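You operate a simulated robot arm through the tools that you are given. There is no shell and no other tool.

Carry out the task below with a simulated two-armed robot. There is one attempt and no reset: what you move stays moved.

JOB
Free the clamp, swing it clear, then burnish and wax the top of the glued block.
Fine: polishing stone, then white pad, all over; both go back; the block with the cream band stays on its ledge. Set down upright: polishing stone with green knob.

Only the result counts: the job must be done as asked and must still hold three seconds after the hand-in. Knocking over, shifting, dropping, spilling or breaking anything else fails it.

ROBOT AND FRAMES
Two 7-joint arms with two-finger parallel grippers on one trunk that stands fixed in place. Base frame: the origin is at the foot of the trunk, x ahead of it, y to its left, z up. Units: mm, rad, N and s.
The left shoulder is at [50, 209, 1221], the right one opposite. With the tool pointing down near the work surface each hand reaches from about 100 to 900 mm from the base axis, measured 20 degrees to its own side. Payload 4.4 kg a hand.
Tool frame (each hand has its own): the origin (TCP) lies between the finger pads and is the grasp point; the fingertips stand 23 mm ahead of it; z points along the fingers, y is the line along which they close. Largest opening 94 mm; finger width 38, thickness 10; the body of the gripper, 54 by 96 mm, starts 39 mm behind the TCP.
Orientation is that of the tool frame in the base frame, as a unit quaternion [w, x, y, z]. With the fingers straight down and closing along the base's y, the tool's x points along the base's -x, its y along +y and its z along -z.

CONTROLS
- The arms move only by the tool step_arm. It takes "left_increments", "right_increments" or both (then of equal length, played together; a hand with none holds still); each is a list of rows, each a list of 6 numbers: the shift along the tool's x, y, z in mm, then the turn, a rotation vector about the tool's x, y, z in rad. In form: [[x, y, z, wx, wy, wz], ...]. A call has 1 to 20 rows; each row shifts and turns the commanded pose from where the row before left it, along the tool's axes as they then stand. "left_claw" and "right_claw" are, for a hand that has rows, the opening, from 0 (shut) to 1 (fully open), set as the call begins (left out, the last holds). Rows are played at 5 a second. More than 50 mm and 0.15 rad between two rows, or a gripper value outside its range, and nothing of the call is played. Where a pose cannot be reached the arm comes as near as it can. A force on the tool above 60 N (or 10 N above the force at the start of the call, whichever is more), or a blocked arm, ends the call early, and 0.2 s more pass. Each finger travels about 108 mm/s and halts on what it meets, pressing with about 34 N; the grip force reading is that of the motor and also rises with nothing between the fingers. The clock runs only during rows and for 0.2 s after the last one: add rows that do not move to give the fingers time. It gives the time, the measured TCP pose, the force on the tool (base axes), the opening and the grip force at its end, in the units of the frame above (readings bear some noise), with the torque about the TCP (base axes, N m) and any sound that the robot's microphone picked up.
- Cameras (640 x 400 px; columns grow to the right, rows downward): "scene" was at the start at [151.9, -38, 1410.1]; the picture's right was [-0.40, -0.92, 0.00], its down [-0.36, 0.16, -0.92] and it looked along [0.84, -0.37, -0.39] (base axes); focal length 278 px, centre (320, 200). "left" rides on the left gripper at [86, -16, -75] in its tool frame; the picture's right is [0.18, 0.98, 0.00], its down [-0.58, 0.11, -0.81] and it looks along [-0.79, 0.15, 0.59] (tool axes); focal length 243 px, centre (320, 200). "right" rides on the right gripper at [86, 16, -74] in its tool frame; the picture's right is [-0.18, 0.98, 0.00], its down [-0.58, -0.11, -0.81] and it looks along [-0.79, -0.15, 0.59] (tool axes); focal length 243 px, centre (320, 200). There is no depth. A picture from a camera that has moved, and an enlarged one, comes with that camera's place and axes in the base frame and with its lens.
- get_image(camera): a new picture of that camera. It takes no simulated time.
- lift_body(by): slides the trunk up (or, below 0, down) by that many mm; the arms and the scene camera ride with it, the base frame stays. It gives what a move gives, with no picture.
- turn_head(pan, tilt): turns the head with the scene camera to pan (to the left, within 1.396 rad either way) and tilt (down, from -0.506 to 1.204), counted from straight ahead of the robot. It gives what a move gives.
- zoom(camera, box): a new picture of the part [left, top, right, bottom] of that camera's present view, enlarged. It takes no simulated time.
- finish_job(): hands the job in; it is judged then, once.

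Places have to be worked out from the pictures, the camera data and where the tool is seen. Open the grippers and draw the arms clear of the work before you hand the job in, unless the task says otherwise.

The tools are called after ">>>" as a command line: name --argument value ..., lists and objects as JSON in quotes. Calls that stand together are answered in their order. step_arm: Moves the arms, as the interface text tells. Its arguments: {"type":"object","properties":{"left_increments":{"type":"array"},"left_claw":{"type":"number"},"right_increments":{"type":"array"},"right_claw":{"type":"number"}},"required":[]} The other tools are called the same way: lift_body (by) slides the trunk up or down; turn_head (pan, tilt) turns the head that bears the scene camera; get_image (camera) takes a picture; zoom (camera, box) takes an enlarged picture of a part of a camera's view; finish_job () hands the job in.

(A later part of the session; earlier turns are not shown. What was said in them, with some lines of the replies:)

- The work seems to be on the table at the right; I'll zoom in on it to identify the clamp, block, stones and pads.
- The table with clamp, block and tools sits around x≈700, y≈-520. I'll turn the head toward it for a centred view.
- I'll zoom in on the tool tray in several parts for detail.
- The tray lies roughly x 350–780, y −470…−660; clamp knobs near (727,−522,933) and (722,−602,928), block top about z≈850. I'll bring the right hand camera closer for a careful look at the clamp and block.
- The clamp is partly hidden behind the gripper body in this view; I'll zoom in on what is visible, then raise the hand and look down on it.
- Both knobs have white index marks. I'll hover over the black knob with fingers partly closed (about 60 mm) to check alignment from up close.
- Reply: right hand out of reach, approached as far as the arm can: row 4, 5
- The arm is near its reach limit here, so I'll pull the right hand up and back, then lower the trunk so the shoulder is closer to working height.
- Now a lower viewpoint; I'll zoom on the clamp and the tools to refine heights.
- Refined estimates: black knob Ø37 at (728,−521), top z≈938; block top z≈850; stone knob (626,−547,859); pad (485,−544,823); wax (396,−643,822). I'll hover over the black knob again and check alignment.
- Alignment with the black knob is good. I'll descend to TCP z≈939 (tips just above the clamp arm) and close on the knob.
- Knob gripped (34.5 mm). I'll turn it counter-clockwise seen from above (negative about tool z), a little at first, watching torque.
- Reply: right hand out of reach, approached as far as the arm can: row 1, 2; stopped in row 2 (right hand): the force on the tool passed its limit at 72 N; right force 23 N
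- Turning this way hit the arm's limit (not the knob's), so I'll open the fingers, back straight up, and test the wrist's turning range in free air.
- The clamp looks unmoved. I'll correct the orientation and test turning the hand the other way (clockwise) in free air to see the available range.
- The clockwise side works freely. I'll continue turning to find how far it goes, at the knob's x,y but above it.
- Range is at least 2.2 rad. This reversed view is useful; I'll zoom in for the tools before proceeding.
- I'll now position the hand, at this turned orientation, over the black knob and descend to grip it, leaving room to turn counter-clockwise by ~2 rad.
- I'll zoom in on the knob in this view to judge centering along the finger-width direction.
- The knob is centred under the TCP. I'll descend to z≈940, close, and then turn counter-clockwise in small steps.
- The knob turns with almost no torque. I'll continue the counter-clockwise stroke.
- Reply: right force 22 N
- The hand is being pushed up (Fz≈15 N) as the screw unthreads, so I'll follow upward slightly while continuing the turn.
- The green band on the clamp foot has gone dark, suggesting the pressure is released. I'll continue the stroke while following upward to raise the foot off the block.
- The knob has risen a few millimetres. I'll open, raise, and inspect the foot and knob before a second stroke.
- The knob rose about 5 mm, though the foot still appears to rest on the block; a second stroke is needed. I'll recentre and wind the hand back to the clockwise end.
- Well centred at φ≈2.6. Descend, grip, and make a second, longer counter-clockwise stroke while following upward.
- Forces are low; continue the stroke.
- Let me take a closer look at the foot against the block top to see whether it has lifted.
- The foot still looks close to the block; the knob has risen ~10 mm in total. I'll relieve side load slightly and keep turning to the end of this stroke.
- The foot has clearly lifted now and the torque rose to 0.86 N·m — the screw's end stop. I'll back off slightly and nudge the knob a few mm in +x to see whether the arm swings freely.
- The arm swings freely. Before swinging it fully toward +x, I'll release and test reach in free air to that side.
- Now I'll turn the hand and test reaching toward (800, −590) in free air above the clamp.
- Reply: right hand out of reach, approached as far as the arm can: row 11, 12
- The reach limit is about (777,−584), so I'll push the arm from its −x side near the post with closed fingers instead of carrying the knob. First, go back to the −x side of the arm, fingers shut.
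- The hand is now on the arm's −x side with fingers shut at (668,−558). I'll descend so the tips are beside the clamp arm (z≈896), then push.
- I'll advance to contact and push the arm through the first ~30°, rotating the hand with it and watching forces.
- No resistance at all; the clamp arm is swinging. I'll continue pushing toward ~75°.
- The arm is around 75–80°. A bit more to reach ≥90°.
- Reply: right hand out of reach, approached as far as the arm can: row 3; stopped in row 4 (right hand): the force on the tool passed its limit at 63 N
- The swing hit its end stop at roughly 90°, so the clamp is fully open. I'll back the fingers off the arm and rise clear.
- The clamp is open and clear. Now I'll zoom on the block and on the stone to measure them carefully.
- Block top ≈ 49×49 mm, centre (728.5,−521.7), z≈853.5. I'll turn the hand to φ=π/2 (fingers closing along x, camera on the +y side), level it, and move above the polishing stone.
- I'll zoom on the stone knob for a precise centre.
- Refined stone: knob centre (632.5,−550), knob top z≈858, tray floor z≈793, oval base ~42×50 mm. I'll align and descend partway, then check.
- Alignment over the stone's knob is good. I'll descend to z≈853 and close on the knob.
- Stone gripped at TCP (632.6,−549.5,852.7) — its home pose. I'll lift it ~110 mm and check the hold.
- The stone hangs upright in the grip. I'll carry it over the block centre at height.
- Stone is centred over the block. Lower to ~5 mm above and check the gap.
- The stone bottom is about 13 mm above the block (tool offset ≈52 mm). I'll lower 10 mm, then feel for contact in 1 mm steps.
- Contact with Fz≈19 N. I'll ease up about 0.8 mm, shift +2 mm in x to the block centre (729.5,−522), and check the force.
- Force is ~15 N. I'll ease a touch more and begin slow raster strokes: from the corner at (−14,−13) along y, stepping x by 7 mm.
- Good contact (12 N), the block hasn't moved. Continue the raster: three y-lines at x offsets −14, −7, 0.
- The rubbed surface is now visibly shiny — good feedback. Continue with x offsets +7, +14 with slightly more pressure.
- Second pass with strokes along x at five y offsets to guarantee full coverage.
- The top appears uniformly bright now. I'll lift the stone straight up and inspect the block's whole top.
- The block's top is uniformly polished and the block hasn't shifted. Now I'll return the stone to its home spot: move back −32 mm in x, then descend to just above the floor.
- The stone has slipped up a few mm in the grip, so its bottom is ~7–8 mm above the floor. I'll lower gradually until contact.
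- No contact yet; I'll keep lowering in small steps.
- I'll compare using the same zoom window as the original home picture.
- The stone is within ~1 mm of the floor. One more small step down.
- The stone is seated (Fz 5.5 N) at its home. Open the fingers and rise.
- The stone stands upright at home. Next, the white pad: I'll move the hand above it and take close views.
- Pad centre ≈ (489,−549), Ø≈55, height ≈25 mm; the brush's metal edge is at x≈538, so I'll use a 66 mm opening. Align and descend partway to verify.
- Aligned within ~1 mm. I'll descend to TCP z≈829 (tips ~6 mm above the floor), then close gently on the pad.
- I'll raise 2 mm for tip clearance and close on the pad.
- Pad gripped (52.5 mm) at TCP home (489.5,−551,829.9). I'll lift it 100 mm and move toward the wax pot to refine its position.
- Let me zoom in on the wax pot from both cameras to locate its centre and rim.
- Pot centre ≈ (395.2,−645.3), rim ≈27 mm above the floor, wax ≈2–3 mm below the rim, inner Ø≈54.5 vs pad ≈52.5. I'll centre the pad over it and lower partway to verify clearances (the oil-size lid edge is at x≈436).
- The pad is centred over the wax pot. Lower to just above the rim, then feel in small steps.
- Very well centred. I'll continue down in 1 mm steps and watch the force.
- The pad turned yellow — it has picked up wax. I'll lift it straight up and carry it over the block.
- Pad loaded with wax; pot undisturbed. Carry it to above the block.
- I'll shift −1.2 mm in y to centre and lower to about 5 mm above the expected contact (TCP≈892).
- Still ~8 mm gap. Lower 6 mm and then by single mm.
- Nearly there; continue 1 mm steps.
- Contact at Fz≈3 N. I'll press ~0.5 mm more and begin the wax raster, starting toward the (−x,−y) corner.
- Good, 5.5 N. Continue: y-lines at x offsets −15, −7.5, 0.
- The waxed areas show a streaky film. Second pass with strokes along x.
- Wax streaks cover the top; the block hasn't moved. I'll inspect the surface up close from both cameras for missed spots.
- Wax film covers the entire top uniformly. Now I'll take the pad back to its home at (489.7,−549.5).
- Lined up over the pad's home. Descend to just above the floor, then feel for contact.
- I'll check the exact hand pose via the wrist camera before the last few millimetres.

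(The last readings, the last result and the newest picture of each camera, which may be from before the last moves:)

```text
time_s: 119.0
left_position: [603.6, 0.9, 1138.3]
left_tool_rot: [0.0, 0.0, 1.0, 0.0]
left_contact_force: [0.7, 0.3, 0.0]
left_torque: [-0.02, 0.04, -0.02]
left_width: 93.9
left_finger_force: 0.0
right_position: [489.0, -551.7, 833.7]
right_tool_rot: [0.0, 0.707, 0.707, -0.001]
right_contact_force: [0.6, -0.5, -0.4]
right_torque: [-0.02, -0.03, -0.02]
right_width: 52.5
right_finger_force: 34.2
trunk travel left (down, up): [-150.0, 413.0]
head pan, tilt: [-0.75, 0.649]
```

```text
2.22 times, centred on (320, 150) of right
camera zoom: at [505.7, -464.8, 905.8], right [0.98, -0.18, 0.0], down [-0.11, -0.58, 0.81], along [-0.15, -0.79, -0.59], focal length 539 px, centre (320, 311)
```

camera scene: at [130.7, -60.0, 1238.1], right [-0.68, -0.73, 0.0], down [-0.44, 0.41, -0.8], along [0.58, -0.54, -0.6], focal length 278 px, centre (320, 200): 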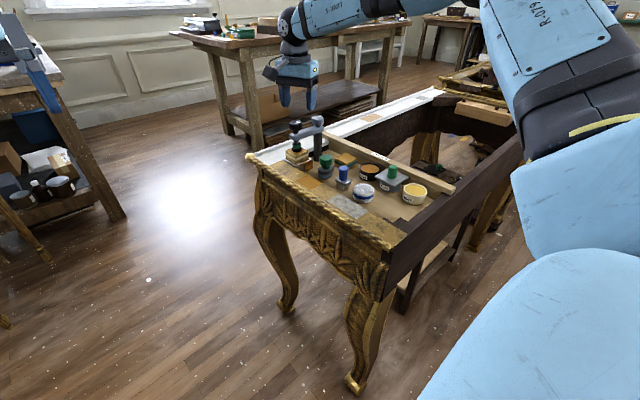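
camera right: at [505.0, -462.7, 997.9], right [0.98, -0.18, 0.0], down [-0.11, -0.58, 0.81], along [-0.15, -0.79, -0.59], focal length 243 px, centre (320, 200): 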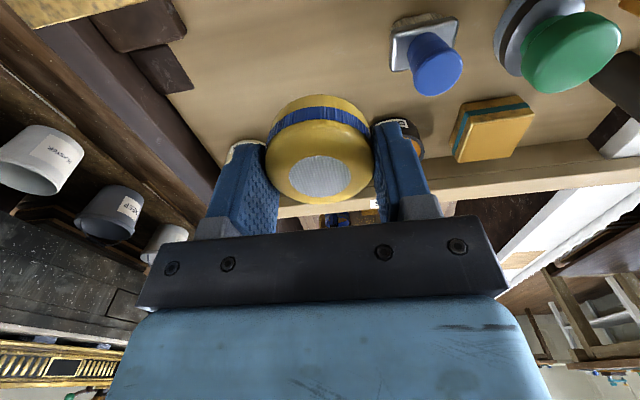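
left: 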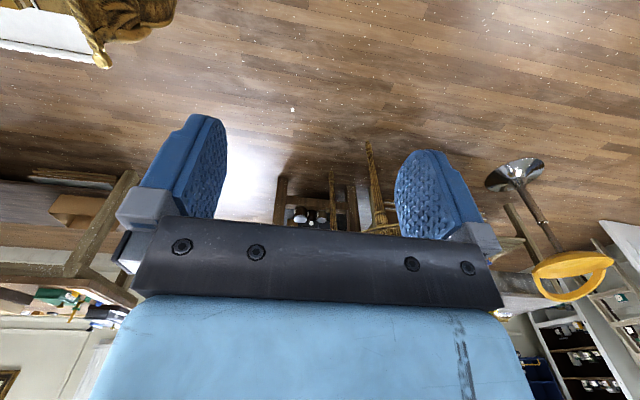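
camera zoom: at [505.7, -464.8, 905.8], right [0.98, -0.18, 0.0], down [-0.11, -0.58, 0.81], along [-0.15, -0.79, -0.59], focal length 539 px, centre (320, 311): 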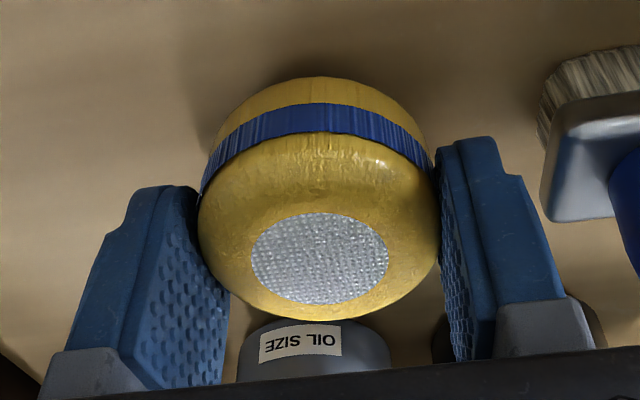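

Shift +1.2 mm in y to match home and lower gently.

>>> step_arm --right_increments '[[1.2, 0, 1, 0, 0, 0], [0, 0, 1, 0, 0, 0], [0, 0, 0.5, 0, 0, 0], [0, 0, 0, 0, 0, 0]]'

>>> step_arm --right_increments '[[0, 0, 1, 0, 0, 0], [0, 0, 0, 0, 0, 0]]'

>>> zoom --camera "scene" --box '[346, 170, 410, 220]'

```text
time_s: 120.0
left_position: [603.2, -0.6, 1139.2]
left_tool_rot: [0.0, 0.0, 1.0, 0.0]
left_contact_force: [0.6, -0.4, 0.0]
left_torque: [0.0, -0.02, 0.0]
left_width: 94.2
left_finger_force: 0.1
right_position: [488.4, -550.4, 831.4]
right_tool_rot: [0.001, 0.707, 0.707, -0.001]
right_contact_force: [0.3, -0.3, -0.2]
right_torque: [0.01, -0.03, 0.01]
right_width: 52.2
right_finger_force: 34.1
trunk travel left (down, up): [-150.0, 413.0]
head pan, tilt: [-0.75, 0.649]
```

```text
time_s: 120.6
left_position: [604.2, -1.0, 1139.4]
left_tool_rot: [0.001, 0.0, 1.0, 0.0]
left_contact_force: [-0.7, 0.4, -0.1]
left_torque: [0.02, 0.02, 0.0]
left_width: 93.9
left_finger_force: 0.1
right_position: [489.3, -550.6, 828.4]
right_tool_rot: [0.001, 0.707, 0.707, -0.001]
right_contact_force: [-0.2, -0.2, 2.9]
right_torque: [0.05, 0.06, 0.0]
right_width: 52.8
right_finger_force: 34.1
trunk travel left (down, up): [-150.0, 413.0]
head pan, tilt: [-0.75, 0.649]
```

```text
8.00 times, centred on (378, 195) of scene
camera zoom: at [130.5, -59.7, 1238.2], right [-0.68, -0.73, 0.0], down [-0.44, 0.41, -0.8], along [0.58, -0.54, -0.6], focal length 2226 px, centre (-144, 240)
```

zoom: 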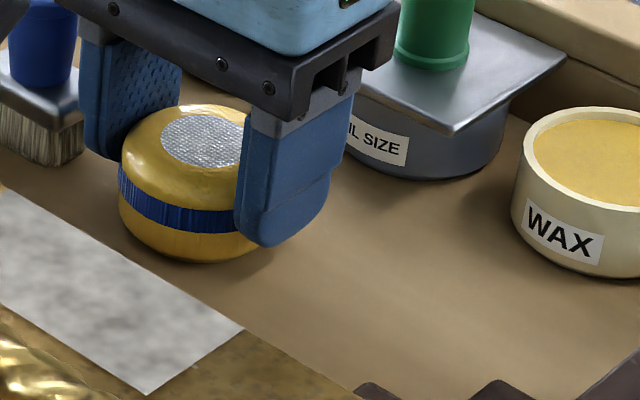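

Pad is on the floor (Fz≈3 N) within ~1 mm of its original spot. Open to 66 mm (brush clearance) and rise straight up.

>>> step_arm --right_increments '[[0, 0, 0, 0, 0, 0], [0, 0, 0, 0, 0, 0], [0, 0, 0, 0, 0, 0]]' --right_claw 0.7

>>> step_arm --right_increments '[[0, 0, -10, 0, 0, 0], [0, 0, -25, 0, 0, 0], [0, 0, -40, 0, 0, 0], [0, 0, -40, 0, 0, 0], [0, 0, -40, 0, 0, 0], [0, 0, 0, 0, 0, 0]]'

>>> zoom --camera "scene" --box '[330, 170, 426, 230]'

>>> get_image --camera "right"

```text
time_s: 121.4
left_position: [603.6, 0.0, 1139.1]
left_tool_rot: [0.0, 0.0, 1.0, 0.0]
left_contact_force: [0.4, -0.8, -0.4]
left_torque: [-0.03, 0.01, 0.0]
left_width: 93.8
left_finger_force: 0.1
right_position: [488.4, -550.2, 829.0]
right_tool_rot: [0.001, 0.707, 0.707, -0.001]
right_contact_force: [-0.7, 0.1, -0.1]
right_torque: [0.03, -0.02, 0.02]
right_width: 65.7
right_finger_force: 0.0
trunk travel left (down, up): [-150.0, 413.0]
head pan, tilt: [-0.75, 0.649]
```

```text
time_s: 122.8
left_position: [603.8, -1.5, 1138.7]
left_tool_rot: [0.0, 0.0, 1.0, 0.0]
left_contact_force: [1.1, -0.5, 0.5]
left_torque: [0.01, 0.03, -0.04]
left_width: 93.9
left_finger_force: 0.0
right_position: [489.6, -548.1, 982.3]
right_tool_rot: [0.001, 0.708, 0.706, -0.001]
right_contact_force: [-0.7, -0.1, 0.1]
right_torque: [0.01, 0.01, -0.01]
right_width: 65.6
right_finger_force: 0.0
trunk travel left (down, up): [-150.0, 413.0]
head pan, tilt: [-0.75, 0.649]
```

```text
6.67 times, centred on (378, 200) of scene
camera zoom: at [131.0, -60.3, 1238.0], right [-0.68, -0.73, 0.0], down [-0.44, 0.41, -0.8], along [0.58, -0.54, -0.6], focal length 1855 px, centre (-67, 200)
```

zoom: 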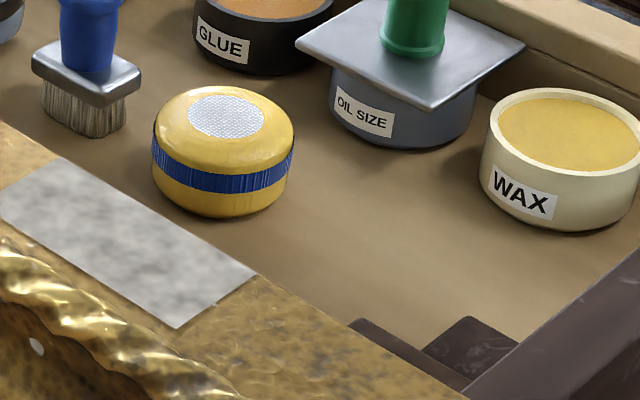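

```text
taken
camera right: at [506.4, -462.6, 1056.0], right [0.98, -0.18, 0.0], down [-0.11, -0.58, 0.81], along [-0.15, -0.79, -0.59], focal length 243 px, centre (320, 200)
```

right: 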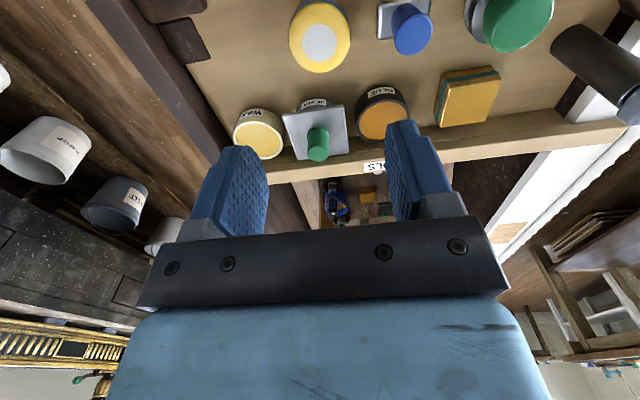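

Pad sits where it began. I'll fully check the stone, clamp, and block once more after raising the hand well clear.

>>> step_arm --right_increments '[[0, 0, -40, 0, 0, 0], [0, 0, -45, 0, 0, 0], [0, 0, -45, 0, 0, 0], [40, 0, -20, 0, 0, 0], [45, 0, 0, 0, 0, 0], [45, 0, 0, 0, 0, 0], [45, 0, 0, 0, 0, 0], [40, 0, 0, 0, 0, 0], [0, 0, 0, 0, 0, 0]]' --right_claw 1

>>> get_image --camera "scene"

>>> zoom --camera "scene" --box '[304, 148, 352, 178]'

>>> zoom --camera "scene" --box '[274, 100, 450, 210]'

>>> zoom --camera "scene" --box '[278, 138, 326, 168]'

```text
time_s: 124.8
left_position: [602.8, -1.2, 1139.5]
left_tool_rot: [0.0, 0.0, 1.0, 0.001]
left_contact_force: [-0.2, -1.0, -0.7]
left_torque: [0.02, 0.01, 0.02]
left_width: 93.9
left_finger_force: 0.3
right_position: [490.3, -333.8, 1134.2]
right_tool_rot: [0.001, 0.707, 0.707, 0.0]
right_contact_force: [0.6, 0.0, 0.0]
right_torque: [0.02, 0.0, 0.02]
right_width: 94.0
right_finger_force: 0.0
trunk travel left (down, up): [-150.0, 413.0]
head pan, tilt: [-0.75, 0.649]
```

```text
taken
camera scene: at [130.6, -60.6, 1238.0], right [-0.68, -0.73, 0.0], down [-0.44, 0.41, -0.8], along [0.58, -0.54, -0.6], focal length 278 px, centre (320, 200)
```

scene: 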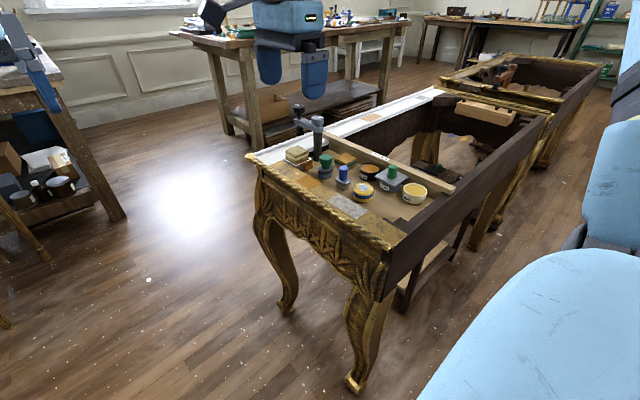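

```text
13.33 times, centred on (328, 163) of scene
camera zoom: at [130.6, -60.6, 1238.0], right [-0.68, -0.73, 0.0], down [-0.44, 0.41, -0.8], along [0.58, -0.54, -0.6], focal length 3711 px, centre (213, 693)
```

zoom: 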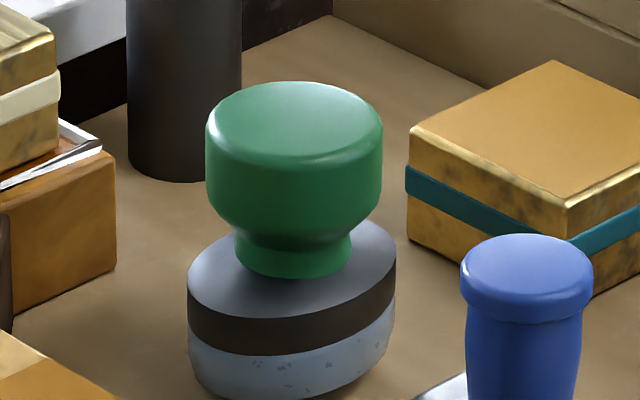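

```text
3.64 times, centred on (362, 155) of scene
camera zoom: at [130.6, -60.6, 1238.0], right [-0.68, -0.73, 0.0], down [-0.44, 0.41, -0.8], along [0.58, -0.54, -0.6], focal length 1012 px, centre (167, 364)
```

zoom: 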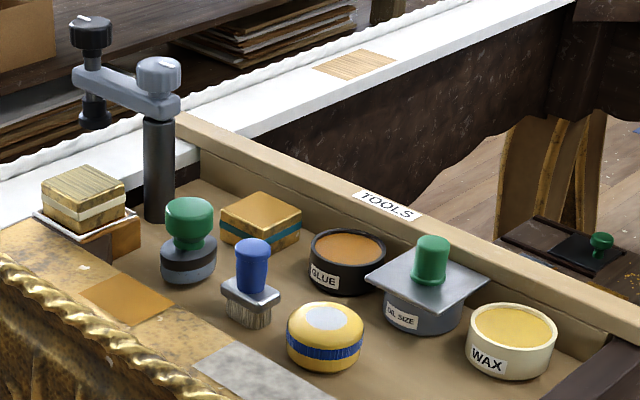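

```text
13.33 times, centred on (302, 153) of scene
camera zoom: at [130.6, -60.6, 1238.0], right [-0.68, -0.73, 0.0], down [-0.44, 0.41, -0.8], along [0.58, -0.54, -0.6], focal length 3711 px, centre (560, 827)
```

zoom: 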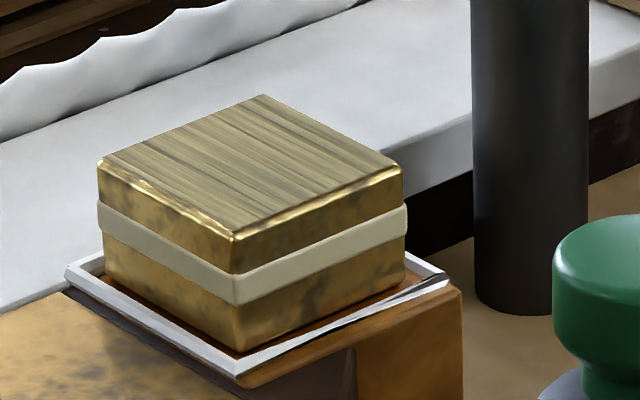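

Everything checks out: the clamp is released and swung about 90° clear, the block is in place with its top burnished and waxed all over, and the stone (upright) and pad are back home. Both grippers are open and away from the work, so I'm handing the job in.

>>> finish_job

```text
The job is handed in.
```

I finished the job and handed it in. I don't have the judge's result.

- **Clamp:** I unscrewed the black knob until the foot lifted off the block. I then swung the arm about 90° to its end stop, clear of the block.
- **Burnishing:** I rubbed the block's top in two crossing passes with the green-knob polishing stone. It came out evenly bright with no missed spots visible.
- **Waxing:** I dipped the white pad in the WAX pot and rubbed the top the same way. The wax film covers the whole top and shows fine streaks along the last stroke direction.
- **Tools:** The stone stands upright on its original spot and the pad is back on its own. Both are within about 1 mm of where they started. The pad is now yellow with wax.
- **Block and surroundings:** The block with the cream band looks unmoved on its ledge. The other items on the tray also look unmoved.

Two brief force stops happened at the clamp. The first, at 72 N, was the arm reaching its limit while turning the knob. The second, at 63 N, came when the swing hit its end stop. The close-up pictures afterwards showed no change to the clamp or block.

Both grippers are open and the hands are off the table.
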